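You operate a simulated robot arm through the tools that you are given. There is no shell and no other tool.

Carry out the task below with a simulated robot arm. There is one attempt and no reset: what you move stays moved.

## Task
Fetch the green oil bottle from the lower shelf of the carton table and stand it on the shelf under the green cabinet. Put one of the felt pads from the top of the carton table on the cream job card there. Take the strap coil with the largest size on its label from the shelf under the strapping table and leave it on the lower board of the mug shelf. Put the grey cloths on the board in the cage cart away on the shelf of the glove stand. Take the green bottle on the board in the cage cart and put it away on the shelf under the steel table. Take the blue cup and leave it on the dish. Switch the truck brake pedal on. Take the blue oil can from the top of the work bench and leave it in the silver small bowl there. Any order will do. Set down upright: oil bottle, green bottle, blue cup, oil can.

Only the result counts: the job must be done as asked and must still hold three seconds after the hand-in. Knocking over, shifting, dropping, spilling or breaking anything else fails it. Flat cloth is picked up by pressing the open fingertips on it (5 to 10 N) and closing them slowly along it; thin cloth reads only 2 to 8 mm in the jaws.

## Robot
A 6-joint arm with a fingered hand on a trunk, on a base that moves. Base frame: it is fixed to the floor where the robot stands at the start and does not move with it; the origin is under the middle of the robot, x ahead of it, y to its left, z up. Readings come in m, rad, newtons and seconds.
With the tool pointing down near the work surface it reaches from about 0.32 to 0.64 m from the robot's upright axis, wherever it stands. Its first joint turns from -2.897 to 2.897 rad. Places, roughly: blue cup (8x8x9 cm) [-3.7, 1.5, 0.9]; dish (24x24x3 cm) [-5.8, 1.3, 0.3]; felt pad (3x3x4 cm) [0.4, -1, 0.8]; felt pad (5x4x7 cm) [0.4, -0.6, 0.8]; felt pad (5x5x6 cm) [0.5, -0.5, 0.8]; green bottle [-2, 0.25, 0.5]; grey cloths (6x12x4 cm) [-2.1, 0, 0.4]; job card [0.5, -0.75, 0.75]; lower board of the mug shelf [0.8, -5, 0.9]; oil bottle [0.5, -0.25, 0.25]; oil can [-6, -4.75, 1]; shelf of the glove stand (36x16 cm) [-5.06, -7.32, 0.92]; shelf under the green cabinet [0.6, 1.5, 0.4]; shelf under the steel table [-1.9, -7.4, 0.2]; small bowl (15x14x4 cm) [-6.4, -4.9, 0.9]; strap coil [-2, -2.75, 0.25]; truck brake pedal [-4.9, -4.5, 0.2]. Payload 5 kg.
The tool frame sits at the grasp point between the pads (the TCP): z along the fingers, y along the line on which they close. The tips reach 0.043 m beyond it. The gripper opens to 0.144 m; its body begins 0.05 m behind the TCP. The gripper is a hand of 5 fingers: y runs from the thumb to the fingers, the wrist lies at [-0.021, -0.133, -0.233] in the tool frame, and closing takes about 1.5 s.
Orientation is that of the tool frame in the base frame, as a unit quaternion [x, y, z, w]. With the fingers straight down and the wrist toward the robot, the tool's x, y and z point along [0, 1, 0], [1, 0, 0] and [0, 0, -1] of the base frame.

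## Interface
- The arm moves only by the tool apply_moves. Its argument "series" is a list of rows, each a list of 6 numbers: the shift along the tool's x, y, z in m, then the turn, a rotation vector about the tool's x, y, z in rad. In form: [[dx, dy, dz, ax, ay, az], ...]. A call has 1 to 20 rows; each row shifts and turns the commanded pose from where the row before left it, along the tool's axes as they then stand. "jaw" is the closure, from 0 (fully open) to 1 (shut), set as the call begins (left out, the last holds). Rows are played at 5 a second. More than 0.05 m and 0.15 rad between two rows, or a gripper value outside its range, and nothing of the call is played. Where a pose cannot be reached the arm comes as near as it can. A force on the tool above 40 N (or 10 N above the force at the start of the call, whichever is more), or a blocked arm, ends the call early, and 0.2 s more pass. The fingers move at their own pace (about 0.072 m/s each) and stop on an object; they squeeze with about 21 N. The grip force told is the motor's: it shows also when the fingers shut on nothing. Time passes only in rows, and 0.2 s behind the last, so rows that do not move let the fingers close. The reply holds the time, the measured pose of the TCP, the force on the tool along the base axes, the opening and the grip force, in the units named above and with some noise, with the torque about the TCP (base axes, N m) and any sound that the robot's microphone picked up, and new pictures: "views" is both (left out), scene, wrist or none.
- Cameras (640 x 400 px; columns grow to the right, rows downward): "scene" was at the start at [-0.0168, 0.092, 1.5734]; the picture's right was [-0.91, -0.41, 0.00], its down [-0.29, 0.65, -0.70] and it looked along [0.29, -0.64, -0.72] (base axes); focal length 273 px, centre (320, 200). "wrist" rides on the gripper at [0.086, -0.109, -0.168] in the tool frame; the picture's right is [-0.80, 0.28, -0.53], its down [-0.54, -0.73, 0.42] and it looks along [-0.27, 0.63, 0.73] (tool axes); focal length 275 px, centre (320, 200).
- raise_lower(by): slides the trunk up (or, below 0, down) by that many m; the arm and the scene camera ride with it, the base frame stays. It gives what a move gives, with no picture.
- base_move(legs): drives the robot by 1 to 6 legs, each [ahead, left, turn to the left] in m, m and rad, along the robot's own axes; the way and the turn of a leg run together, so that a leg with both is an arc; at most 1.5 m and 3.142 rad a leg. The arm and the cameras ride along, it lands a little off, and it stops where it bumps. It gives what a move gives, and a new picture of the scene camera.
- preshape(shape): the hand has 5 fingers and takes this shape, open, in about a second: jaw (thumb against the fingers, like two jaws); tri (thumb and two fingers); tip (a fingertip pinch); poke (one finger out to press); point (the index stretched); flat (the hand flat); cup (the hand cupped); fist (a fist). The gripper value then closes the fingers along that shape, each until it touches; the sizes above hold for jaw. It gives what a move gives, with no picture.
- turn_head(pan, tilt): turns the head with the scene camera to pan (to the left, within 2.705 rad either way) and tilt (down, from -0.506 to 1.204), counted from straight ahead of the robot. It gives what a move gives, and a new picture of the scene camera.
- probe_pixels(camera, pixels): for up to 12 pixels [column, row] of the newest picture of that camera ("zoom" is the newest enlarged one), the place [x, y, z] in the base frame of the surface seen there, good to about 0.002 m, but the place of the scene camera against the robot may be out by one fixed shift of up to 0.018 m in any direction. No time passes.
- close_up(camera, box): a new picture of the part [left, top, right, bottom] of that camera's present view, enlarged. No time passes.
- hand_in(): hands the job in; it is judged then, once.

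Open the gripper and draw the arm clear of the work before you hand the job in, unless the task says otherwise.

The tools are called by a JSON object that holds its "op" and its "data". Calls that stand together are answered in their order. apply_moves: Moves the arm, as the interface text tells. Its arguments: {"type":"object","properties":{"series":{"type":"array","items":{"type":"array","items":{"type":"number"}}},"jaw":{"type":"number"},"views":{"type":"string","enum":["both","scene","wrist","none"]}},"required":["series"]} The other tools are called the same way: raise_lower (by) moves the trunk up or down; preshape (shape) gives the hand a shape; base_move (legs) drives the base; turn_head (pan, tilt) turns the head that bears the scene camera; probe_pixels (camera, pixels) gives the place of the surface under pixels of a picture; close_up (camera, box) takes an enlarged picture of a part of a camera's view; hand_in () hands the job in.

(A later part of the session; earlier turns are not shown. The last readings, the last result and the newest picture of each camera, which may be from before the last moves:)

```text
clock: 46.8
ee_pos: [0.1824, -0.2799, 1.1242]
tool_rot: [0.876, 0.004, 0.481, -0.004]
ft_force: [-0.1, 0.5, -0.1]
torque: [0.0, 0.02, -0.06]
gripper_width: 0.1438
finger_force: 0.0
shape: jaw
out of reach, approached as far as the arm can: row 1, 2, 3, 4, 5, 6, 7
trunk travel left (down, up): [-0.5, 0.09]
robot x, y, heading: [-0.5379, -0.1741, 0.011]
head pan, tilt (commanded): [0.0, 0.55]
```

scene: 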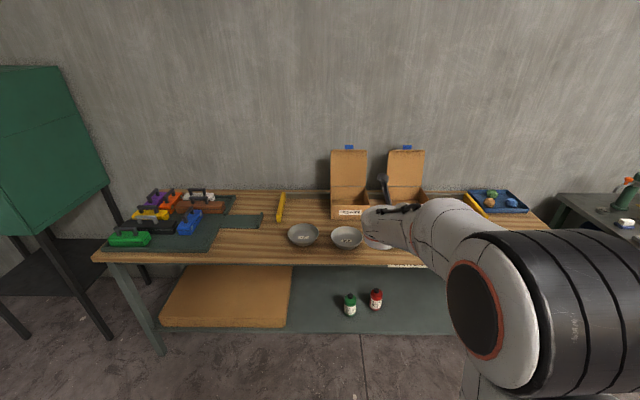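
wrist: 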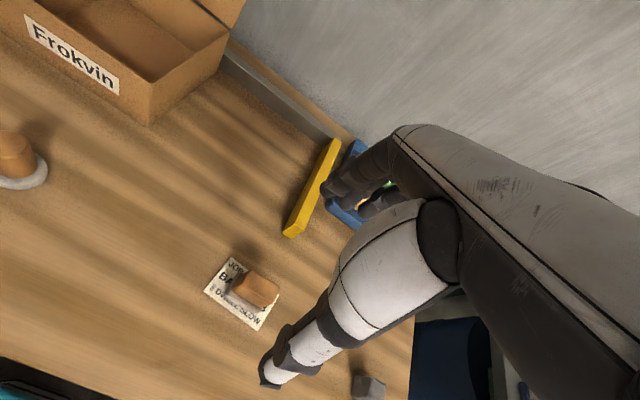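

It can't go lower at this pitch here. I'll probe points on the arm itself to understand its geometry (elbow disc at (475,310), wrist (385,225)).

{"op": "probe_pixels", "data": {"camera": "scene", "pixels": [[475, 310], [540, 250], [600, 330], [440, 240], [385, 225], [400, 208], [384, 185], [510, 370], [480, 380], [465, 215], [620, 390], [520, 280]]}}

{"op": "turn_head", "data": {"pan": -0.5, "tilt": 0.9}}

```text
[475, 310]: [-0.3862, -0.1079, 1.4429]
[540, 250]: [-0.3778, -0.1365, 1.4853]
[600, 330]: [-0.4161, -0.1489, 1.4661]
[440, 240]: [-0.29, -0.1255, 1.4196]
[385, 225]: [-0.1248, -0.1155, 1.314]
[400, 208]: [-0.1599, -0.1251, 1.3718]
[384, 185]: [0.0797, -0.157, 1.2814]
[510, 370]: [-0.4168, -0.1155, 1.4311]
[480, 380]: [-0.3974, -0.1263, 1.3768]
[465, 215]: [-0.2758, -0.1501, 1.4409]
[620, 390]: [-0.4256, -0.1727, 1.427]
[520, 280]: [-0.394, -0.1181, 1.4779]
```

```text
clock: 47.8
ee_pos: [0.1818, -0.2802, 1.1245]
tool_rot: [0.876, 0.004, 0.482, -0.004]
ft_force: [0.2, 0.3, -0.4]
torque: [-0.03, -0.04, 0.01]
gripper_width: 0.144
finger_force: 0.1
shape: jaw
trunk travel left (down, up): [-0.5, 0.09]
robot x, y, heading: [-0.5386, -0.1798, 0.008]
head pan, tilt (commanded): [-0.499, 0.901]
```

scene: 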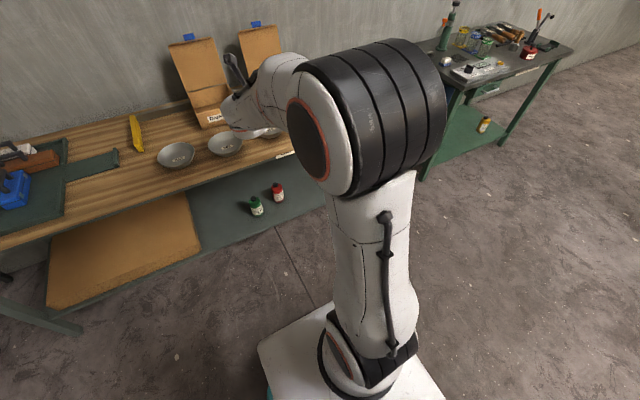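

The picture shows the shoulder low at (355,370), the upper arm rising to the elbow at (370,120). I'll probe the shoulder height.

{"op": "probe_pixels", "data": {"camera": "scene", "pixels": [[355, 360], [330, 340], [350, 385], [405, 350], [290, 350], [420, 390], [370, 250], [320, 140], [380, 215], [395, 120], [265, 100], [240, 115]]}}

```text
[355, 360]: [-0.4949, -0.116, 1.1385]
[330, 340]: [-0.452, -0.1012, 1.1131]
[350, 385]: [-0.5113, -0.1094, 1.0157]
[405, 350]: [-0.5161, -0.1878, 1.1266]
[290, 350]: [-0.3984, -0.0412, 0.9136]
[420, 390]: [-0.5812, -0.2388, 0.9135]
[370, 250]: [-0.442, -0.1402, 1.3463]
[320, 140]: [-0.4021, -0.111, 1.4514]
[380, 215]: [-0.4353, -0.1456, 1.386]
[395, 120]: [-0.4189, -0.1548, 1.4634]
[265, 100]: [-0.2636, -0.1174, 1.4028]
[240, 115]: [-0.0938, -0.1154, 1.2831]
```

The shoulder is at z≈1.07 with elbow up, so the wrist can't bend up past the forearm line; a long reach with the trunk lowered gives a flatter hand. I'll lower the trunk 0.5 m with the hand in front of the table edge (TCP x=0.18 < 0.32).

{"op": "raise_lower", "data": {"by": -0.4}}

{"op": "raise_lower", "data": {"by": -0.1}}

{"op": "turn_head", "data": {"pan": 0.1, "tilt": 0.5}}

```text
clock: 51.6
ee_pos: [0.1817, -0.2805, 0.7243]
tool_rot: [0.876, 0.003, 0.482, -0.004]
ft_force: [0.2, 0.7, 0.4]
torque: [-0.01, 0.02, -0.02]
gripper_width: 0.1439
finger_force: 0.1
shape: jaw
trunk travel left (down, up): [-0.1, 0.49]
robot x, y, heading: [-0.5369, -0.174, 0.012]
head pan, tilt (commanded): [-0.499, 0.901]
```

```text
clock: 52.9
ee_pos: [0.1824, -0.2814, 0.6246]
tool_rot: [0.876, 0.003, 0.483, -0.004]
ft_force: [-0.1, 0.1, 0.4]
torque: [0.03, 0.01, 0.01]
gripper_width: 0.1438
finger_force: 0.1
shape: jaw
trunk travel left (down, up): [0.0, 0.59]
robot x, y, heading: [-0.5364, -0.1762, 0.01]
head pan, tilt (commanded): [-0.499, 0.901]
```

```text
clock: 53.9
ee_pos: [0.1811, -0.2814, 0.6244]
tool_rot: [0.876, 0.003, 0.483, -0.004]
ft_force: [0.4, 0.1, -0.2]
torque: [0.0, 0.01, 0.0]
gripper_width: 0.1441
finger_force: 0.1
shape: jaw
trunk travel left (down, up): [0.0, 0.59]
robot x, y, heading: [-0.5381, -0.1735, 0.012]
head pan, tilt (commanded): [0.099, 0.499]
```

scene: 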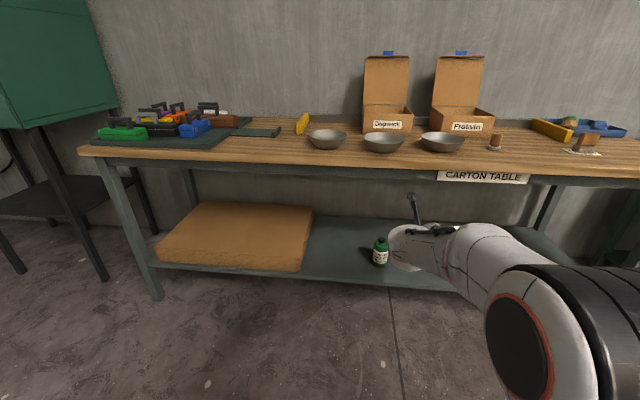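

I'll back off 0.2 m and shift 0.11 m left so the hand's natural lateral offset lines up with the bottle (y≈-0.167), leaving free air to lower the hand.

{"op": "base_move", "data": {"legs": [[-0.2, 0.114, -0.012]]}}

{"op": "apply_moves", "data": {"series": [[0, 0, 0, 0, -0.1, 0], [0, 0, 0, 0, -0.1, 0], [-0.02, 0, 0.034, 0, 0, 0], [-0.02, 0, 0.034, 0, 0, 0], [-0.02, 0, 0.034, 0, 0, 0], [-0.02, 0, 0.034, 0, 0, 0], [-0.02, 0, 0.034, 0, 0, 0]], "views": "scene"}}

```text
clock: 55.6
ee_pos: [-0.0174, -0.1812, 0.6237]
tool_rot: [0.876, -0.004, 0.482, 0.0]
ft_force: [0.0, -0.8, 0.8]
torque: [0.02, -0.01, -0.03]
gripper_width: 0.1437
finger_force: 0.0
shape: jaw
trunk travel left (down, up): [0.0, 0.59]
robot x, y, heading: [-0.7357, -0.0627, -0.002]
head pan, tilt (commanded): [0.099, 0.499]
```

scene: 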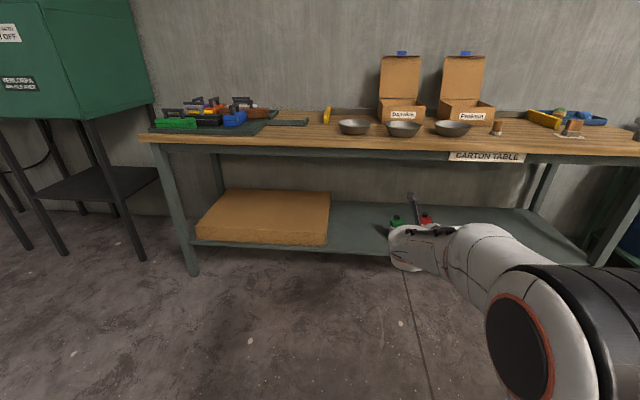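

```text
clock: 57.2
ee_pos: [0.0422, -0.1764, 0.4414]
tool_rot: [0.921, -0.005, 0.389, 0.001]
ft_force: [0.0, 0.0, 0.8]
torque: [0.01, 0.11, 0.01]
gripper_width: 0.1437
finger_force: 0.2
shape: jaw
out of reach, approached as far as the arm can: row 7
trunk travel left (down, up): [0.0, 0.59]
robot x, y, heading: [-0.7374, -0.0677, -0.004]
head pan, tilt (commanded): [0.099, 0.499]
```

scene: 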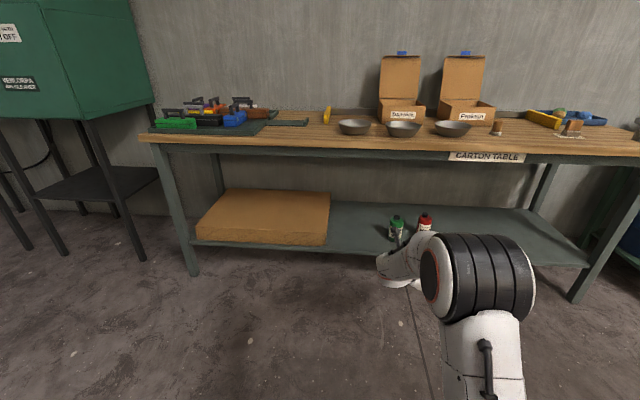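

Pitch 44° at z=0.44 works; row 7 hit the limit. I'll extend further forward while going down, which should straighten the arm.

{"op": "apply_moves", "data": {"series": [[0.01, 0, 0.035, 0, 0, 0], [0.0, 0, 0.033, 0, 0, 0], [-0.01, 0, 0.033, 0, 0, 0], [-0.015, 0, 0.033, 0, 0, 0]], "views": "scene"}}

```text
clock: 58.2
ee_pos: [0.1292, -0.1808, 0.3389]
tool_rot: [0.921, -0.006, 0.39, 0.0]
ft_force: [0.4, -1.0, 0.7]
torque: [0.02, 0.15, -0.01]
gripper_width: 0.1439
finger_force: 0.0
shape: jaw
trunk travel left (down, up): [0.0, 0.59]
robot x, y, heading: [-0.7391, -0.062, -0.004]
head pan, tilt (commanded): [0.099, 0.499]
```

scene: 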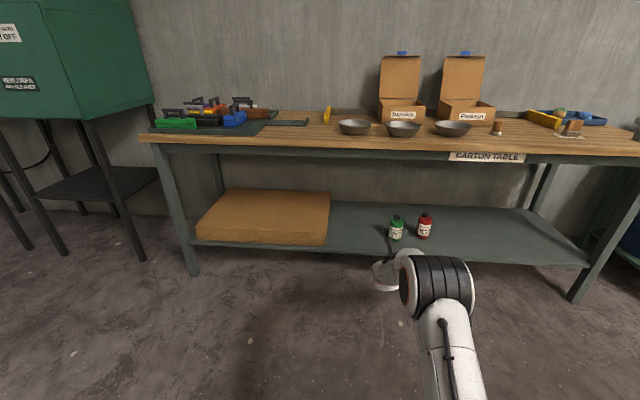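

Now z=0.339 at 44° pitch and 0.87 m reach. I'll check the wrist camera for the bottle before driving forward.

{"op": "apply_moves", "data": {"series": [[0, 0, 0, 0, 0, 0]], "views": "wrist"}}

```text
clock: 58.6
ee_pos: [0.1306, -0.182, 0.3376]
tool_rot: [0.921, -0.006, 0.389, 0.0]
ft_force: [-0.1, -0.4, -0.1]
torque: [-0.02, 0.01, 0.0]
gripper_width: 0.1439
finger_force: 0.2
shape: jaw
trunk travel left (down, up): [0.0, 0.59]
robot x, y, heading: [-0.7344, -0.0616, -0.005]
head pan, tilt (commanded): [0.099, 0.499]
```

wrist: 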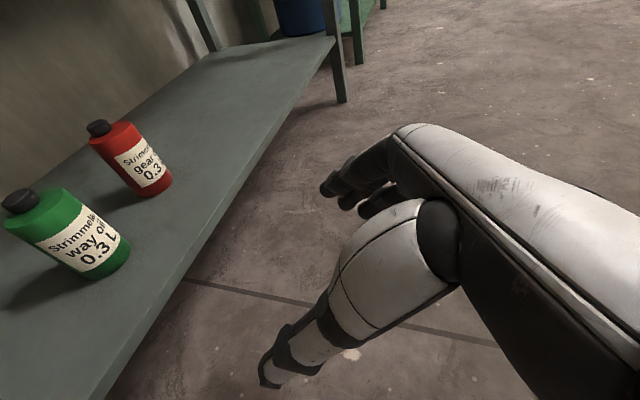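

The wrist camera sees both bottles. I'll probe the green one's body (cap (20,200), body (60,230), label (85,240), base (115,265)).

{"op": "probe_pixels", "data": {"camera": "wrist", "pixels": [[20, 200], [30, 190], [45, 215], [60, 230], [85, 240], [105, 225], [122, 262], [100, 277], [60, 250], [90, 205], [140, 165], [100, 125]]}}

```text
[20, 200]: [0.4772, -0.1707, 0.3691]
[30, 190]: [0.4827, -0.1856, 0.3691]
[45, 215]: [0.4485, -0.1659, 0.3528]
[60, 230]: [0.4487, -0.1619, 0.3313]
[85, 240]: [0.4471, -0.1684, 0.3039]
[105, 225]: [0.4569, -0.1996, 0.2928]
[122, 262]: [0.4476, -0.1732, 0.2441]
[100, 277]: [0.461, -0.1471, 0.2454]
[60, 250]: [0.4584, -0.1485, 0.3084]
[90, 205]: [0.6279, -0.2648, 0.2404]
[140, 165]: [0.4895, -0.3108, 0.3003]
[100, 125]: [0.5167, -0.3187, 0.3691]
```

Circle fit puts the bottle axis at (0.481,-0.175), radius 0.034, top z=0.369. I'll narrow the jaw a bit and drive forward 0.27 m, stopping short of it.

{"op": "apply_moves", "data": {"series": [[0, -0.005, 0, 0, 0, 0], [0, 0, 0, 0, 0, 0]], "jaw": 0.15, "views": "none"}}

{"op": "base_move", "data": {"legs": [[0.25, 0, 0.004]]}}

{"op": "apply_moves", "data": {"series": [[0, 0, 0, 0, 0, 0]], "views": "wrist"}}

```text
clock: 59.2
ee_pos: [0.1291, -0.1742, 0.3384]
tool_rot: [0.921, -0.004, 0.389, 0.0]
ft_force: [0.1, -0.1, 0.7]
torque: [-0.03, 0.0, 0.02]
gripper_width: 0.1229
finger_force: 0.1
shape: jaw
trunk travel left (down, up): [0.0, 0.59]
robot x, y, heading: [-0.7375, -0.0635, -0.008]
head pan, tilt (commanded): [0.099, 0.499]
```

```text
clock: 61.0
ee_pos: [0.3788, -0.1722, 0.3382]
tool_rot: [0.921, -0.004, 0.389, 0.0]
ft_force: [0.0, -0.1, 0.3]
torque: [0.04, -0.01, 0.01]
gripper_width: 0.1227
finger_force: 0.1
shape: jaw
trunk travel left (down, up): [0.0, 0.59]
robot x, y, heading: [-0.4864, -0.0625, -0.003]
head pan, tilt (commanded): [0.099, 0.499]
```

scene: 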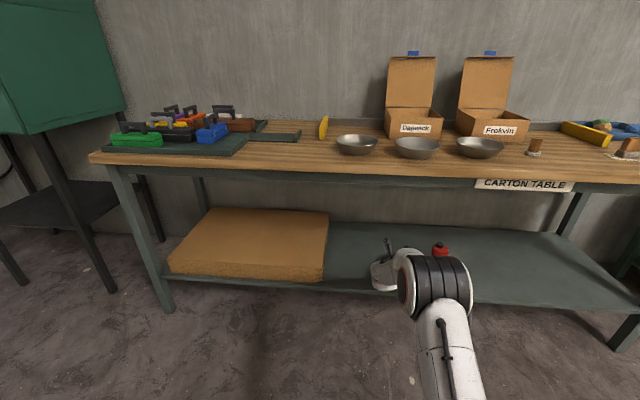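

```text
clock: 61.4
ee_pos: [0.3788, -0.173, 0.3381]
tool_rot: [0.921, -0.003, 0.39, -0.001]
ft_force: [0.0, 0.8, -0.3]
torque: [-0.01, -0.02, -0.01]
gripper_width: 0.1224
finger_force: 0.1
shape: jaw
trunk travel left (down, up): [0.0, 0.59]
robot x, y, heading: [-0.4897, -0.0637, -0.003]
head pan, tilt (commanded): [0.099, 0.499]
```

wrist: 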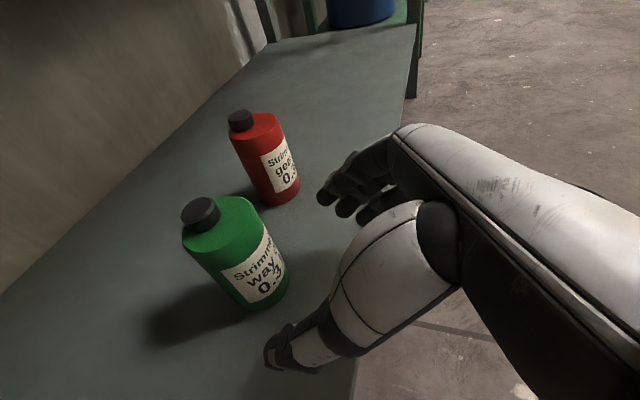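

The bottle lies ahead between thumb (290,350) and fingers (340,190). I'll re-probe it from here to check the base pose hasn't drifted.

{"op": "probe_pixels", "data": {"camera": "wrist", "pixels": [[200, 211], [192, 207], [212, 215], [205, 222], [235, 240], [250, 215], [268, 235], [285, 280], [240, 285], [275, 155], [262, 300], [225, 215]]}}

```text
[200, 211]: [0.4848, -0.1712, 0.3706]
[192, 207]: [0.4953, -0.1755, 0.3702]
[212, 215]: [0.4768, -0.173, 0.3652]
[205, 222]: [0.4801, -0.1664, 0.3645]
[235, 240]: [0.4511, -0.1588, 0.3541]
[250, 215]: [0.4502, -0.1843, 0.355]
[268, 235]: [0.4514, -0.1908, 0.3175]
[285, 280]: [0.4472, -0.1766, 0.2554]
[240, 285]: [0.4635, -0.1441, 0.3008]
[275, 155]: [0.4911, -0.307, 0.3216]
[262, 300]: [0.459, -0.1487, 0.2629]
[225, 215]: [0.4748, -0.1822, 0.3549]
```

Consistent: axis (0.482,-0.174). I'll lower 12 mm, then drive forward 0.10 m.

{"op": "apply_moves", "data": {"series": [[-0.0086, 0, 0.0084, 0, 0, 0]], "views": "none"}}

{"op": "base_move", "data": {"legs": [[0.098, 0, 0.003]]}}

{"op": "apply_moves", "data": {"series": [[0, 0, 0, 0, 0, 0]], "views": "wrist"}}

```text
clock: 61.8
ee_pos: [0.3787, -0.1719, 0.3252]
tool_rot: [0.922, -0.005, 0.387, 0.0]
ft_force: [0.5, -0.6, 1.1]
torque: [-0.02, 0.05, 0.01]
gripper_width: 0.1226
finger_force: 0.0
shape: jaw
trunk travel left (down, up): [0.0, 0.59]
robot x, y, heading: [-0.489, -0.0637, 0.001]
head pan, tilt (commanded): [0.099, 0.499]
```

```text
clock: 63.0
ee_pos: [0.4784, -0.1679, 0.3266]
tool_rot: [0.922, -0.003, 0.386, -0.001]
ft_force: [-0.9, 0.0, 0.4]
torque: [0.04, 0.01, 0.02]
gripper_width: 0.1226
finger_force: 0.0
shape: jaw
trunk travel left (down, up): [0.0, 0.59]
robot x, y, heading: [-0.3864, -0.0641, 0.003]
head pan, tilt (commanded): [0.099, 0.499]
```

scene: 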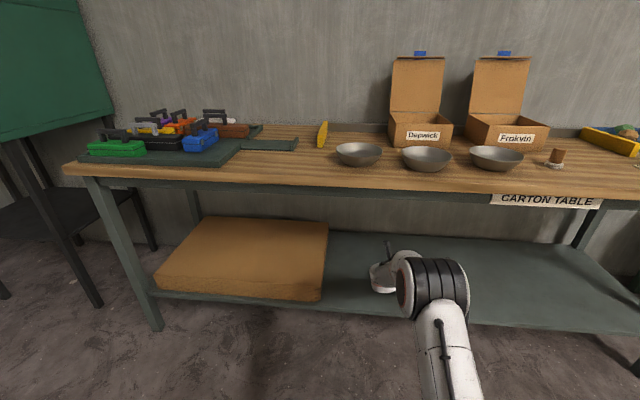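

```text
clock: 63.4
ee_pos: [0.4786, -0.1685, 0.3249]
tool_rot: [0.923, -0.002, 0.386, -0.001]
ft_force: [-0.4, -0.1, 0.0]
torque: [0.02, -0.02, 0.0]
gripper_width: 0.1227
finger_force: 0.0
shape: jaw
trunk travel left (down, up): [0.0, 0.59]
robot x, y, heading: [-0.3874, -0.0646, 0.004]
head pan, tilt (commanded): [0.099, 0.499]
```

wrist: 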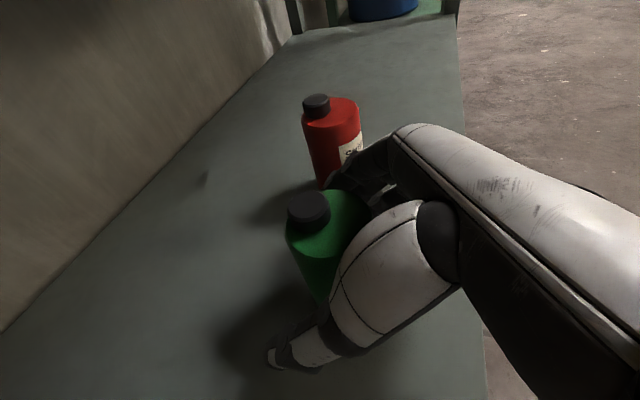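

The bottle is inside the jaws with no contact. I'll centre by 5 mm (tool +y) and close.

{"op": "apply_moves", "data": {"series": [[0, 0.005, 0, 0, 0, 0], [0, 0, 0, 0, 0, 0], [0, 0, 0, 0, 0, 0], [0, 0, 0, 0, 0, 0], [0, 0, 0, 0, 0, 0], [0, 0, 0, 0, 0, 0], [0, 0, 0, 0, 0, 0], [0, 0, 0, 0, 0, 0], [0, 0, 0, 0, 0, 0]], "jaw": 1.0, "views": "wrist"}}

```text
clock: 65.4
ee_pos: [0.4802, -0.1742, 0.3266]
tool_rot: [0.922, -0.003, 0.387, -0.001]
ft_force: [-0.1, 1.5, 0.5]
torque: [0.01, 0.0, -0.02]
gripper_width: 0.0479
finger_force: 20.7
shape: jaw
trunk travel left (down, up): [0.0, 0.59]
robot x, y, heading: [-0.3913, -0.0601, 0.001]
head pan, tilt (commanded): [0.099, 0.499]
```

wrist: 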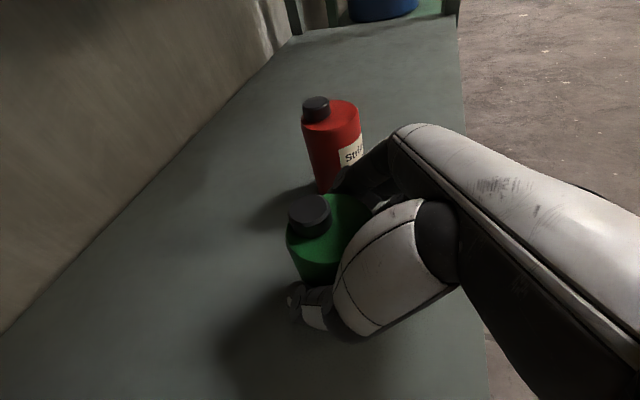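

Gripped (20.7 N). I'll lift with the trunk 6 cm and check the grip by wrist picture.

{"op": "raise_lower", "data": {"by": 0.06}}

{"op": "apply_moves", "data": {"series": [[0, 0, 0, 0, 0, 0]], "views": "wrist"}}

```text
clock: 66.4
ee_pos: [0.4797, -0.1739, 0.3853]
tool_rot: [0.922, -0.002, 0.386, -0.001]
ft_force: [0.6, 0.1, -2.8]
torque: [0.0, 0.0, -0.01]
gripper_width: 0.0477
finger_force: 21.0
shape: jaw
trunk travel left (down, up): [-0.06, 0.53]
robot x, y, heading: [-0.389, -0.0632, 0.003]
head pan, tilt (commanded): [0.099, 0.499]
```

```text
clock: 66.8
ee_pos: [0.4802, -0.174, 0.3843]
tool_rot: [0.923, -0.003, 0.386, -0.001]
ft_force: [0.3, 1.2, -3.2]
torque: [0.03, 0.0, 0.0]
gripper_width: 0.0481
finger_force: 21.0
shape: jaw
trunk travel left (down, up): [-0.06, 0.53]
robot x, y, heading: [-0.3874, -0.0609, 0.001]
head pan, tilt (commanded): [0.099, 0.499]
```

wrist: 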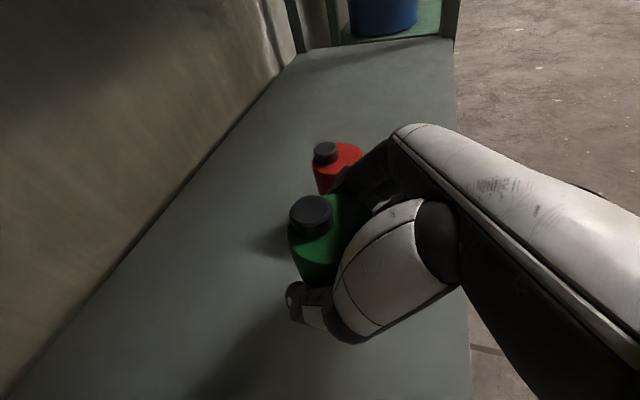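

Bottle lifted (≈3 N). I'll back out 0.45 m and look toward the green cabinet at left.

{"op": "base_move", "data": {"legs": [[-0.45, 0, 0], [0, 0.8, 0]]}}

{"op": "turn_head", "data": {"pan": 0.5, "tilt": 0.45}}

```text
clock: 73.2
ee_pos: [0.0495, 0.6193, 0.3863]
tool_rot: [0.922, 0.002, 0.386, -0.003]
ft_force: [-0.4, -0.9, -3.3]
torque: [0.0, 0.0, 0.03]
gripper_width: 0.0477
finger_force: 21.0
shape: jaw
trunk travel left (down, up): [-0.06, 0.53]
robot x, y, heading: [-0.8195, 0.7211, 0.01]
head pan, tilt (commanded): [0.099, 0.499]
```

scene: 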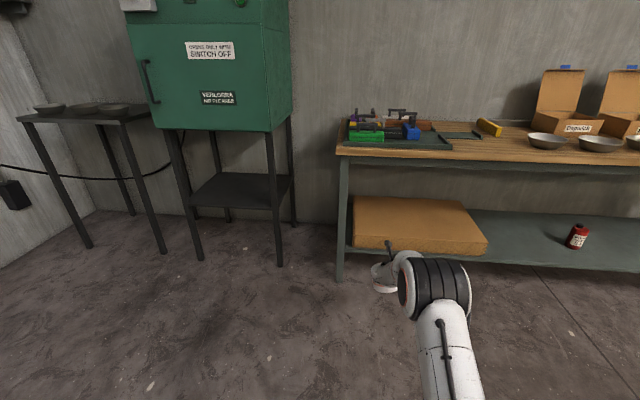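

```text
clock: 74.1
ee_pos: [0.0491, 0.6189, 0.3858]
tool_rot: [0.923, 0.003, 0.386, -0.003]
ft_force: [0.9, 0.8, -3.2]
torque: [-0.01, -0.01, 0.0]
gripper_width: 0.0478
finger_force: 20.5
shape: jaw
trunk travel left (down, up): [-0.06, 0.53]
robot x, y, heading: [-0.8231, 0.723, 0.011]
head pan, tilt (commanded): [0.499, 0.45]
```

scene: 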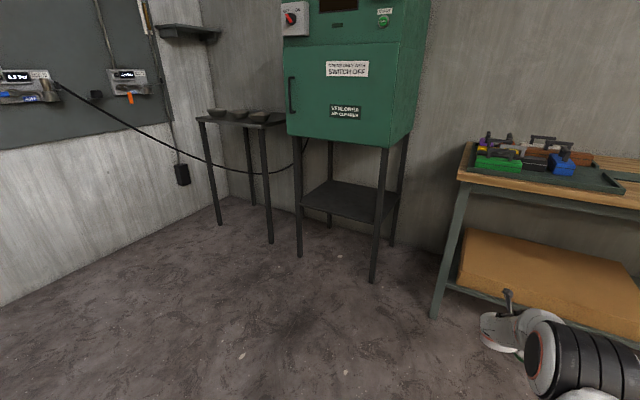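

The cabinet stands left; its shelf is at (355,200) between four legs. I'll probe shelf corners, legs and cabinet bottom.

{"op": "probe_pixels", "data": {"camera": "scene", "pixels": [[305, 205], [370, 222], [395, 195], [330, 185], [355, 200], [298, 250], [375, 275], [340, 140], [290, 130], [387, 146], [372, 215], [302, 195]]}}

```text
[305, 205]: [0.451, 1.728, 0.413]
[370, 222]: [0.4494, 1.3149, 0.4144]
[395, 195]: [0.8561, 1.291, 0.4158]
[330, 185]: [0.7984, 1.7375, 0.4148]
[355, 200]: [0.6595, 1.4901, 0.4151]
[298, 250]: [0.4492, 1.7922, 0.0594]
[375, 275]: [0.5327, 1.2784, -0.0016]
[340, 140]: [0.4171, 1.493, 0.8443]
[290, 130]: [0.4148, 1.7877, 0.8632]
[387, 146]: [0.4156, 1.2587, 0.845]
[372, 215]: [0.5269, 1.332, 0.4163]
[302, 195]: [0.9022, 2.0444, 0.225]
```

Shelf top z≈0.415 spans x 0.45–0.85, y 1.29–1.76, cabinet bottom at 0.84. I'll drive left to line up, and raise the trunk so the bottle bottom is ~3 cm above the shelf.

{"op": "base_move", "data": {"legs": [[0, 0.89, -0.011]]}}

{"op": "raise_lower", "data": {"by": 0.15}}

{"op": "turn_head", "data": {"pan": 0.0, "tilt": 0.4}}

```text
clock: 78.7
ee_pos: [0.0393, 1.4893, 0.386]
tool_rot: [0.923, 0.001, 0.386, -0.002]
ft_force: [0.1, 0.5, -3.7]
torque: [0.04, -0.01, 0.02]
gripper_width: 0.0476
finger_force: 20.5
shape: jaw
trunk travel left (down, up): [-0.06, 0.53]
robot x, y, heading: [-0.8293, 1.5979, 0.005]
head pan, tilt (commanded): [0.499, 0.45]
```

scene: 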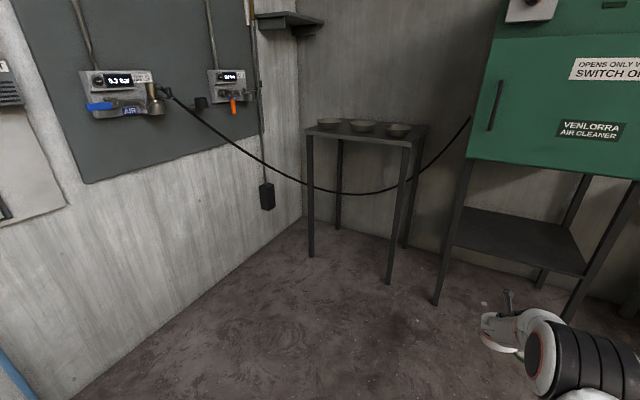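

```text
clock: 80.5
ee_pos: [0.0387, 1.4899, 0.5355]
tool_rot: [0.922, 0.001, 0.387, -0.002]
ft_force: [0.6, 0.3, -3.6]
torque: [0.01, 0.01, -0.02]
gripper_width: 0.0476
finger_force: 21.2
shape: jaw
trunk travel left (down, up): [-0.21, 0.38]
robot x, y, heading: [-0.8294, 1.5952, 0.008]
head pan, tilt (commanded): [0.499, 0.45]
```

```text
clock: 81.4
ee_pos: [0.0386, 1.4898, 0.5356]
tool_rot: [0.922, 0.001, 0.386, -0.003]
ft_force: [0.6, 0.0, -3.1]
torque: [0.0, 0.0, 0.01]
gripper_width: 0.0475
finger_force: 21.0
shape: jaw
trunk travel left (down, up): [-0.21, 0.38]
robot x, y, heading: [-0.8274, 1.5957, 0.014]
head pan, tilt (commanded): [0.0, 0.4]
```

scene: 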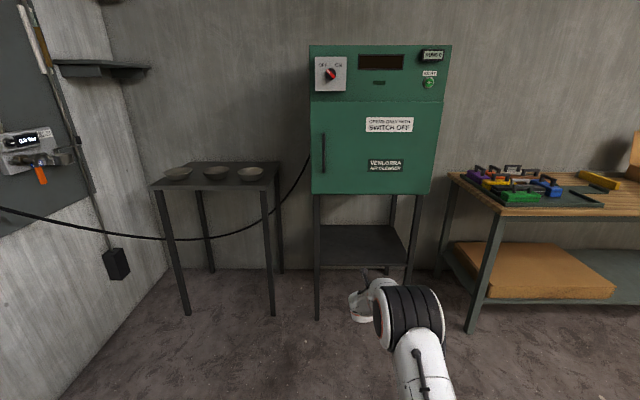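

Legs at columns 317 and 410, shelf between. I'll verify shelf extents from here and then drive in 0.5 m.

{"op": "probe_pixels", "data": {"camera": "scene", "pixels": [[322, 262], [404, 262], [360, 245], [325, 228], [395, 228], [318, 230], [412, 230], [360, 262], [360, 193]]}}

{"op": "base_move", "data": {"legs": [[0.4, 0, -0.01]]}}

```text
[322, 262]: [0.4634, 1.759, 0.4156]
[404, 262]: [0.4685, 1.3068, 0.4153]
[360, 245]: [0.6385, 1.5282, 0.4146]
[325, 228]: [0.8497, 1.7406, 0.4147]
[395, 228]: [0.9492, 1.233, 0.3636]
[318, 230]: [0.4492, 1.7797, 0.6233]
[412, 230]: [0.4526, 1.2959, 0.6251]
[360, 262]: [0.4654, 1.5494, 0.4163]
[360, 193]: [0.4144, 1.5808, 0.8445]
```

```text
clock: 83.9
ee_pos: [0.437, 1.4766, 0.5355]
tool_rot: [0.923, -0.006, 0.385, 0.001]
ft_force: [-0.6, 0.6, -3.5]
torque: [0.02, 0.01, -0.03]
gripper_width: 0.0476
finger_force: 21.6
shape: jaw
trunk travel left (down, up): [-0.21, 0.38]
robot x, y, heading: [-0.4269, 1.5956, -0.004]
head pan, tilt (commanded): [0.0, 0.4]
```

scene: 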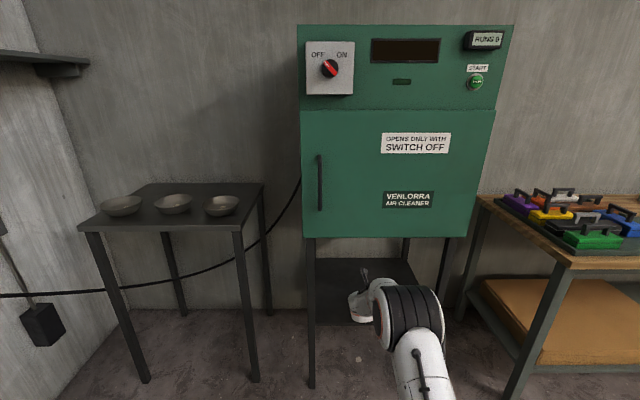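

TCP is at the shelf's front edge. I'll drive in another 0.13 m and look with the wrist camera.

{"op": "base_move", "data": {"legs": [[0.13, 0.01, 0.004]]}}

{"op": "apply_moves", "data": {"series": [[0, 0, 0, 0, 0, 0]], "views": "wrist"}}

```text
clock: 85.2
ee_pos: [0.5678, 1.4907, 0.5353]
tool_rot: [0.922, -0.005, 0.386, 0.0]
ft_force: [0.2, 0.3, -3.1]
torque: [-0.02, -0.04, 0.03]
gripper_width: 0.0473
finger_force: 21.0
shape: jaw
trunk travel left (down, up): [-0.21, 0.38]
robot x, y, heading: [-0.301, 1.6075, -0.001]
head pan, tilt (commanded): [0.0, 0.4]
```

scene: 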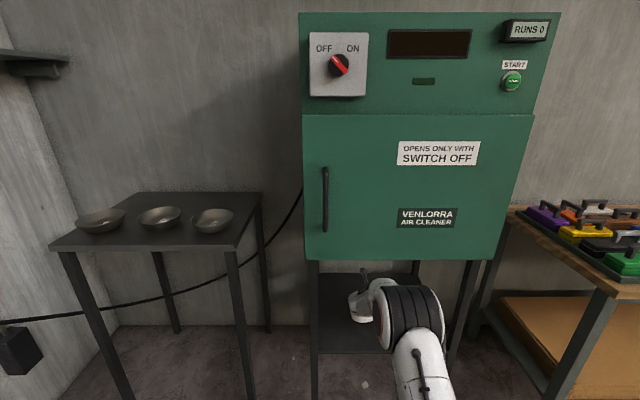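

```text
clock: 85.6
ee_pos: [0.5663, 1.4906, 0.5348]
tool_rot: [0.923, -0.004, 0.385, 0.0]
ft_force: [0.3, 0.2, -3.8]
torque: [0.0, 0.0, 0.01]
gripper_width: 0.0477
finger_force: 21.1
shape: jaw
trunk travel left (down, up): [-0.21, 0.38]
robot x, y, heading: [-0.3015, 1.6062, -0.004]
head pan, tilt (commanded): [0.0, 0.4]
```

wrist: 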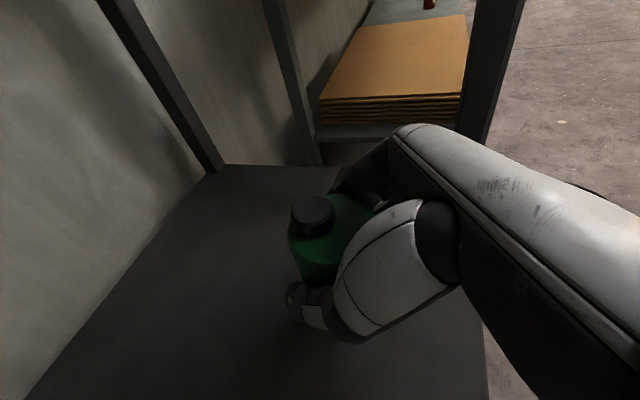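

Bottle hangs over the shelf. I'll probe the shelf height with the wrist camera.

{"op": "probe_pixels", "data": {"camera": "wrist", "pixels": [[230, 250], [200, 320], [280, 350], [250, 200], [430, 360], [310, 215], [300, 270]]}}

```text
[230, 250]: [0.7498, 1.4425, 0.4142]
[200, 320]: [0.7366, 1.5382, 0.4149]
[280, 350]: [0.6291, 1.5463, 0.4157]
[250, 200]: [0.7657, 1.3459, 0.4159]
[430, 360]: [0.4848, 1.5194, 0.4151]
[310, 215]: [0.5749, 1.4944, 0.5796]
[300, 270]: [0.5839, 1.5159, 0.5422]
```

Shelf at 0.415, bottle bottom ≈0.449. I'll lower 0.032 with the trunk and check the force.

{"op": "raise_lower", "data": {"by": -0.032}}

```text
clock: 86.4
ee_pos: [0.5679, 1.4897, 0.5032]
tool_rot: [0.923, -0.005, 0.386, 0.0]
ft_force: [0.3, -0.2, -2.5]
torque: [-0.01, -0.03, 0.01]
gripper_width: 0.0478
finger_force: 20.9
shape: jaw
trunk travel left (down, up): [-0.178, 0.412]
robot x, y, heading: [-0.2984, 1.6055, 0.003]
head pan, tilt (commanded): [0.0, 0.4]
```

Almost touching (still −2.5 N). Lower 3 mm more.

{"op": "raise_lower", "data": {"by": -0.003}}

```text
clock: 86.9
ee_pos: [0.5676, 1.4903, 0.5005]
tool_rot: [0.922, -0.003, 0.387, 0.001]
ft_force: [0.4, 0.0, 0.2]
torque: [-0.08, -0.01, 0.03]
gripper_width: 0.0478
finger_force: 20.8
shape: jaw
trunk travel left (down, up): [-0.175, 0.415]
robot x, y, heading: [-0.3012, 1.6042, -0.003]
head pan, tilt (commanded): [0.0, 0.4]
```

The weight is now carried by the shelf (0.2 N). I'll open the fingers.

{"op": "apply_moves", "data": {"series": [[0, 0, 0, 0, 0, 0], [0, 0, 0, 0, 0, 0], [0, 0, 0, 0, 0, 0], [0, 0, 0, 0, 0, 0], [0, 0, 0, 0, 0, 0], [0, 0, 0, 0, 0, 0], [0, 0, 0, 0, 0, 0]], "jaw": 0.0, "views": "wrist"}}

```text
clock: 88.5
ee_pos: [0.5673, 1.491, 0.501]
tool_rot: [0.922, -0.002, 0.386, -0.001]
ft_force: [0.2, -0.3, 0.2]
torque: [-0.03, 0.03, 0.01]
gripper_width: 0.1436
finger_force: 0.0
shape: jaw
trunk travel left (down, up): [-0.175, 0.415]
robot x, y, heading: [-0.3027, 1.6069, -0.0]
head pan, tilt (commanded): [0.0, 0.4]
```

wrist: 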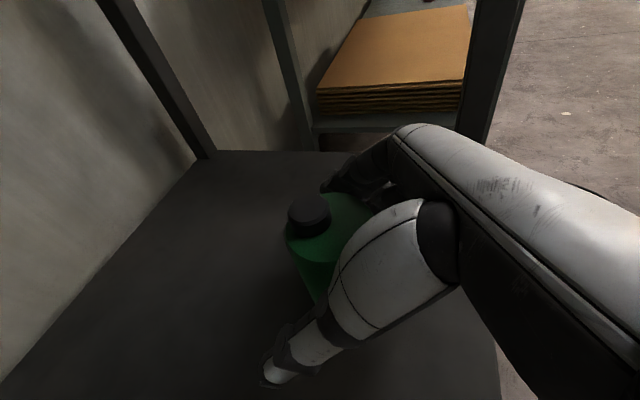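

The bottle stands released. I'll back straight out.

{"op": "base_move", "data": {"legs": [[-0.5, 0, 0]]}}

```text
clock: 91.4
ee_pos: [0.0625, 1.4912, 0.5007]
tool_rot: [0.922, -0.005, 0.386, 0.0]
ft_force: [0.4, 0.2, 1.0]
torque: [-0.01, -0.01, -0.05]
gripper_width: 0.1436
finger_force: 0.1
shape: jaw
trunk travel left (down, up): [-0.175, 0.415]
robot x, y, heading: [-0.8037, 1.6065, -0.007]
head pan, tilt (commanded): [0.0, 0.4]
```

scene: 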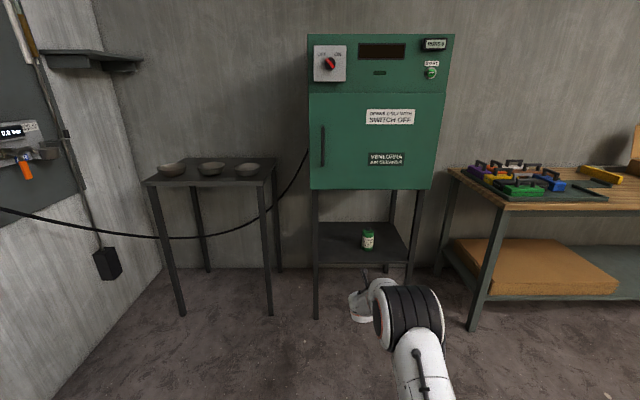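

The green oil bottle stands on the cabinet shelf at (368,238). Next the cage cart near (-2,0.1): raise the trunk and look at it.

{"op": "raise_lower", "data": {"by": 0.35}}

{"op": "turn_head", "data": {"pan": -2.3, "tilt": 0.5}}

```text
clock: 94.9
ee_pos: [0.0632, 1.489, 0.8498]
tool_rot: [0.922, -0.005, 0.386, 0.0]
ft_force: [-0.3, -1.4, 0.1]
torque: [-0.02, 0.04, 0.02]
gripper_width: 0.1436
finger_force: 0.1
shape: jaw
trunk travel left (down, up): [-0.525, 0.065]
robot x, y, heading: [-0.8056, 1.6052, -0.002]
head pan, tilt (commanded): [0.0, 0.4]
```

```text
clock: 97.0
ee_pos: [0.0629, 1.4918, 0.8508]
tool_rot: [0.922, -0.006, 0.386, 0.001]
ft_force: [0.3, 0.3, 0.1]
torque: [-0.04, 0.03, 0.02]
gripper_width: 0.1436
finger_force: 0.0
shape: jaw
trunk travel left (down, up): [-0.525, 0.065]
robot x, y, heading: [-0.804, 1.6059, -0.005]
head pan, tilt (commanded): [-2.3, 0.499]
```

scene: 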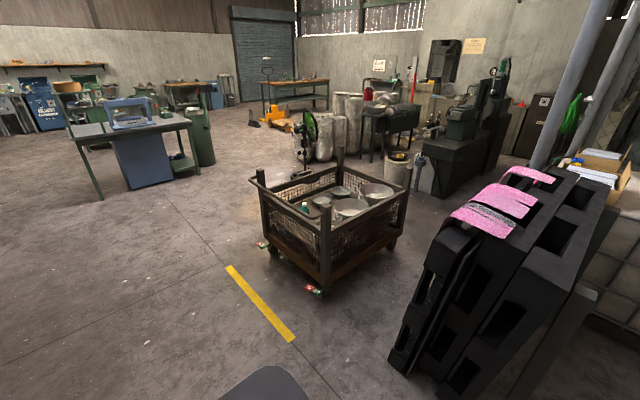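

The cart is in the middle of the view. I'll zoom and probe its posts, rims and contents.

{"op": "close_up", "data": {"camera": "scene", "box": [240, 140, 420, 300]}}

{"op": "probe_pixels", "data": {"camera": "scene", "pixels": [[260, 172], [325, 200], [408, 170], [340, 152], [262, 195], [325, 225], [405, 190], [378, 190], [350, 207], [305, 208], [322, 290], [341, 190]]}}

```text
2.50 times, centred on (330, 220) of scene
```

zoom: 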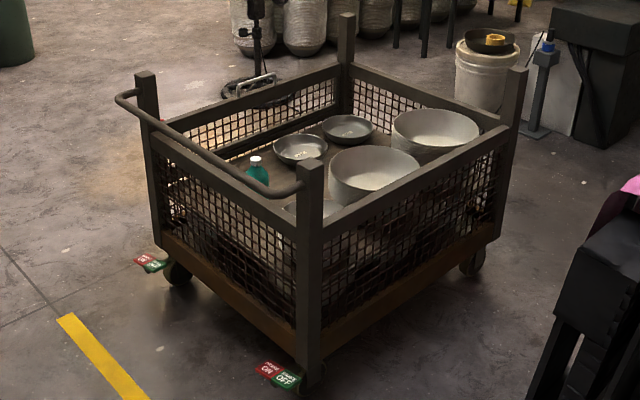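

```text
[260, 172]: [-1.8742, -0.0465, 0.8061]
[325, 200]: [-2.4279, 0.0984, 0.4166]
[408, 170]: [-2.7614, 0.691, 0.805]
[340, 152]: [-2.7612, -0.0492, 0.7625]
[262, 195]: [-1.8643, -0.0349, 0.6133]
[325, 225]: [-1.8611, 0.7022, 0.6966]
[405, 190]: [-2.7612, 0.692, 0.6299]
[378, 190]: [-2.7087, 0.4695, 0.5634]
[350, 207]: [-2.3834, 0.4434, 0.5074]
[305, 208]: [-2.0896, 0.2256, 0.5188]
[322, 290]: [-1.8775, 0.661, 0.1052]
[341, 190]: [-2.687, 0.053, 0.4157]
```

Cart posts at x −1.87/−2.76 and y −0.05/0.70, tops ≈0.81, board at z≈0.416, teal-green bottle near (−2.09,0.23). First I'll fold the hand back to tool-down with the wrist toward the robot.

{"op": "apply_moves", "data": {"series": [[-0.0314, 0, -0.0323, 0, -0.133, 0], [-0.0354, 0, -0.0278, 0, -0.133, 0], [-0.0387, 0, -0.0229, 0, -0.133, 0], [-0.0414, 0, -0.0175, 0, -0.133, 0], [-0.0434, 0, -0.0119, 0, -0.133, 0], [-0.0446, 0, -0.006, 0, -0.133, 0], [0, 0, 0, 0, 0, -0.143], [0, 0, 0, 0, 0, -0.143], [0, 0, 0, 0, 0, -0.143], [0, 0, 0, 0, 0, -0.143], [0, 0, 0, 0, 0, -0.143], [0, 0, 0, 0, 0, -0.143], [0, 0, 0, 0, 0, -0.143], [0, 0, 0, 0, 0, -0.143], [0, 0, 0, 0, 0, -0.143], [0, 0, 0, 0, 0, -0.143], [0, 0, 0, 0, 0, -0.14]], "views": "none"}}

```text
clock: 100.6
ee_pos: [-0.2333, 1.4964, 0.8388]
tool_rot: [0.759, 0.648, -0.04, -0.047]
ft_force: [0.5, -0.2, -0.8]
torque: [0.02, 0.05, -0.02]
gripper_width: 0.1437
finger_force: 0.2
shape: jaw
out of reach, approached as far as the arm can: row 16, 17
trunk travel left (down, up): [-0.525, 0.065]
robot x, y, heading: [-0.8021, 1.6059, -0.001]
head pan, tilt (commanded): [-2.3, 0.499]
```

The hand is folded at r≈0.58. Now I'll turn and drive to about (−1.0,0.15), facing the cart (−x).

{"op": "base_move", "data": {"legs": [[0, 0, -1.571], [1.45, -0.2, 0], [0, 0, -1.571]]}}

{"op": "turn_head", "data": {"pan": 0.0, "tilt": 0.6}}

```text
clock: 115.5
ee_pos: [-1.5048, 0.1848, 0.8384]
tool_rot: [-0.689, 0.723, -0.045, 0.042]
ft_force: [-0.4, -0.4, -0.7]
torque: [0.01, 0.0, 0.02]
gripper_width: 0.1438
finger_force: 0.2
shape: jaw
trunk travel left (down, up): [-0.525, 0.065]
robot x, y, heading: [-0.9237, 0.1423, -3.029]
head pan, tilt (commanded): [-2.3, 0.499]
```

scene: 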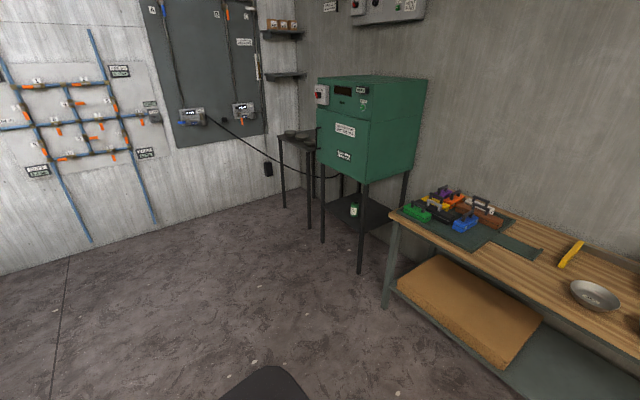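

```text
clock: 117.6
ee_pos: [-1.5042, 0.1854, 0.8401]
tool_rot: [-0.688, 0.723, -0.045, 0.043]
ft_force: [-0.3, -1.2, 1.0]
torque: [0.02, 0.04, 0.01]
gripper_width: 0.144
finger_force: 0.1
shape: jaw
trunk travel left (down, up): [-0.525, 0.065]
robot x, y, heading: [-0.9278, 0.1411, -3.03]
head pan, tilt (commanded): [0.0, 0.6]
```

scene: 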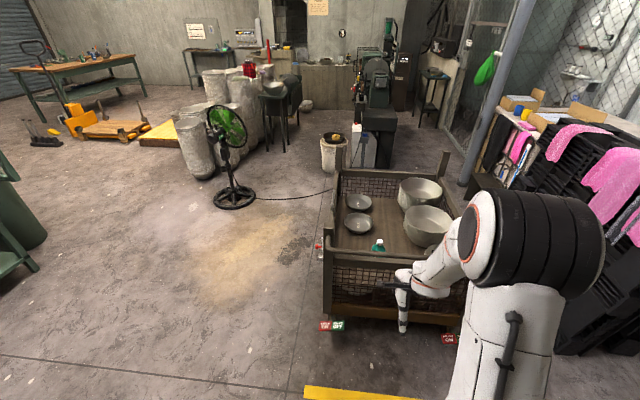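

Heading is −3.03; I'll square up to −π and look down into the cart.

{"op": "base_move", "data": {"legs": [[0, 0, -0.112]]}}

{"op": "turn_head", "data": {"pan": 0.1, "tilt": 0.75}}

{"op": "close_up", "data": {"camera": "scene", "box": [260, 60, 480, 240]}}

```text
clock: 118.5
ee_pos: [-1.496, 0.2496, 0.8386]
tool_rot: [-0.647, 0.76, -0.048, 0.04]
ft_force: [-0.2, -0.1, -0.5]
torque: [0.01, -0.03, -0.02]
gripper_width: 0.1438
finger_force: 0.1
shape: jaw
trunk travel left (down, up): [-0.525, 0.065]
robot x, y, heading: [-0.9241, 0.1408, 3.133]
head pan, tilt (commanded): [0.0, 0.6]
```

scene: 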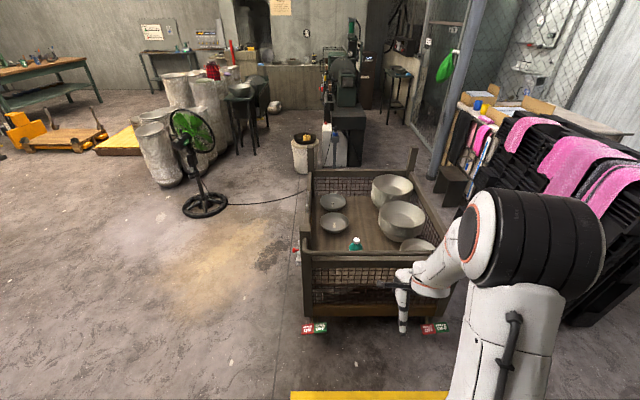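

```text
clock: 119.2
ee_pos: [-1.4961, 0.2494, 0.8385]
tool_rot: [-0.647, 0.76, -0.048, 0.039]
ft_force: [0.3, -0.3, 0.5]
torque: [0.02, -0.02, -0.01]
gripper_width: 0.144
finger_force: 0.0
shape: jaw
trunk travel left (down, up): [-0.525, 0.065]
robot x, y, heading: [-0.925, 0.1414, 3.141]
head pan, tilt (commanded): [0.099, 0.75]
```

scene: 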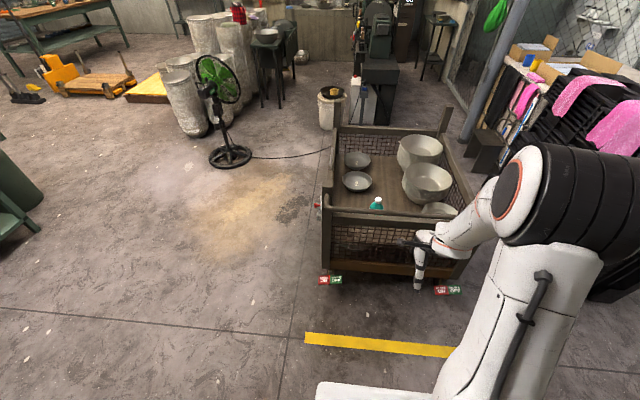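

```text
2.22 times, centred on (370, 150) of scene
```

zoom: 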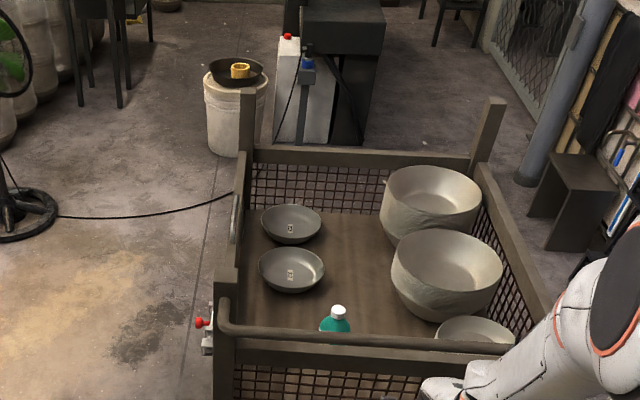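

The cloths are hidden behind the near rail. I'll level the hand, raise it above post height (0.81) and then move closer so the wrist camera can look in.

{"op": "raise_lower", "data": {"by": 0.06}}

{"op": "apply_moves", "data": {"series": [[0, 0, 0, -0.0625, -0.0105, -0.08], [0, 0, 0, -0.0625, -0.0105, -0.08], [0, 0, -0.04, 0, 0, 0], [0, 0, -0.04, 0, 0, 0], [0, 0, -0.04, 0, 0, 0]], "views": "none"}}

{"op": "base_move", "data": {"legs": [[0.42, 0.05, 0]]}}

{"op": "apply_moves", "data": {"series": [[0, 0, 0, 0, 0, 0]], "views": "wrist"}}

```text
clock: 120.2
ee_pos: [-1.4968, 0.2491, 0.8981]
tool_rot: [-0.647, 0.76, -0.048, 0.038]
ft_force: [0.0, 0.2, -0.2]
torque: [0.03, 0.0, 0.04]
gripper_width: 0.144
finger_force: 0.1
shape: jaw
trunk travel left (down, up): [-0.585, 0.005]
robot x, y, heading: [-0.9205, 0.1436, 3.139]
head pan, tilt (commanded): [0.099, 0.75]
```

```text
clock: 121.5
ee_pos: [-1.4923, 0.2462, 1.017]
tool_rot: [-0.706, 0.708, 0.002, 0.003]
ft_force: [0.9, -0.3, -0.6]
torque: [-0.02, 0.03, 0.03]
gripper_width: 0.1438
finger_force: 0.1
shape: jaw
out of reach, approached as far as the arm can: row 1
trunk travel left (down, up): [-0.585, 0.005]
robot x, y, heading: [-0.9246, 0.143, 3.144]
head pan, tilt (commanded): [0.099, 0.75]
```

```text
clock: 124.0
ee_pos: [-1.9066, 0.2037, 1.0176]
tool_rot: [-0.704, 0.71, 0.004, 0.005]
ft_force: [-0.1, 0.0, 0.0]
torque: [0.06, 0.0, 0.01]
gripper_width: 0.144
finger_force: 0.0
shape: jaw
trunk travel left (down, up): [-0.585, 0.005]
robot x, y, heading: [-1.3376, 0.0931, 3.133]
head pan, tilt (commanded): [0.099, 0.75]
```

scene: 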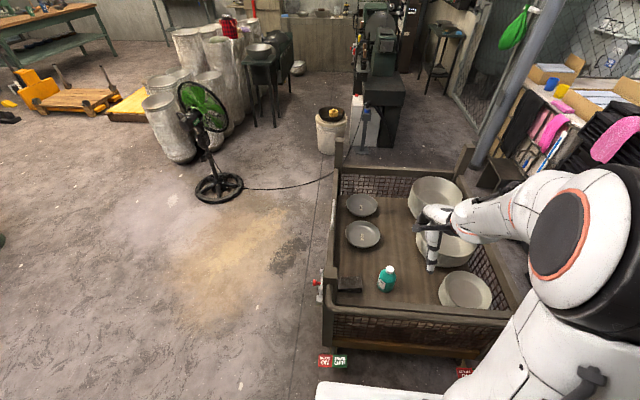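

```text
clock: 124.4
ee_pos: [-1.9058, 0.2046, 1.0167]
tool_rot: [-0.704, 0.711, 0.004, 0.004]
ft_force: [-1.0, -0.6, -0.3]
torque: [0.02, 0.02, 0.0]
gripper_width: 0.1439
finger_force: 0.1
shape: jaw
trunk travel left (down, up): [-0.585, 0.005]
robot x, y, heading: [-1.3359, 0.0975, 3.13]
head pan, tilt (commanded): [0.099, 0.75]
```

wrist: 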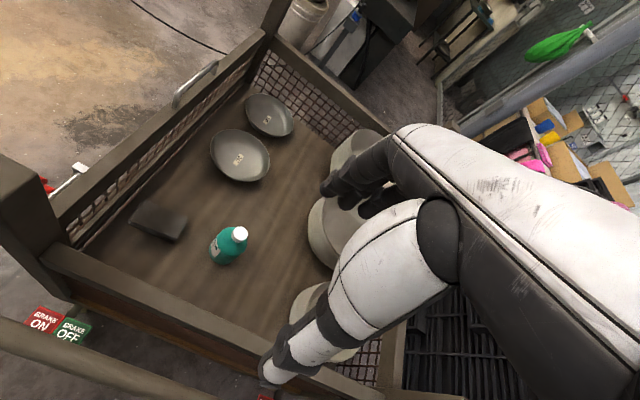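

Now I see the grey cloth stack at (158,222) and the teal-green bottle at (229,245). I'll probe both, the rails and board.

{"op": "probe_pixels", "data": {"camera": "wrist", "pixels": [[133, 215], [150, 203], [187, 220], [172, 240], [160, 222], [175, 232], [229, 250], [240, 233], [220, 262], [60, 255], [200, 325], [230, 90]]}}

{"op": "close_up", "data": {"camera": "wrist", "box": [90, 170, 290, 300]}}

```text
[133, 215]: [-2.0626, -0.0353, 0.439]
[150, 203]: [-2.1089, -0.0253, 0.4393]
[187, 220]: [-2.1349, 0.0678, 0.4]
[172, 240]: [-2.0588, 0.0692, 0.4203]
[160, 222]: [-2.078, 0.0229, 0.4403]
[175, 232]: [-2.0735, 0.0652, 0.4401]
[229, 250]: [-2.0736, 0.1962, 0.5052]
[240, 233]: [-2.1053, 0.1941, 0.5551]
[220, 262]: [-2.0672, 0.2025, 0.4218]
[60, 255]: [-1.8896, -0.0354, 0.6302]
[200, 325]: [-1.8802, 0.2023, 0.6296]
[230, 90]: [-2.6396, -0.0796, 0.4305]
```

```text
3.08 times, centred on (190, 235) of wrist
```

zoom: 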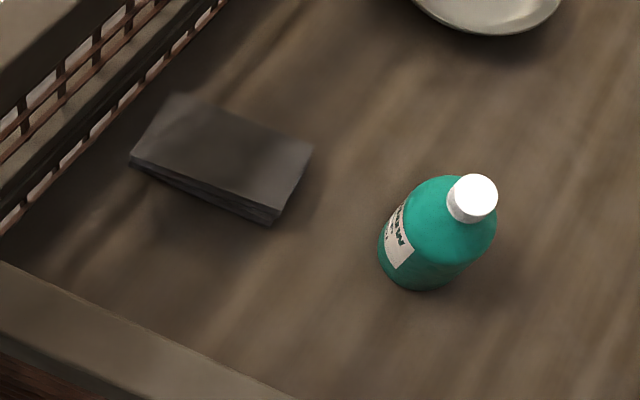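

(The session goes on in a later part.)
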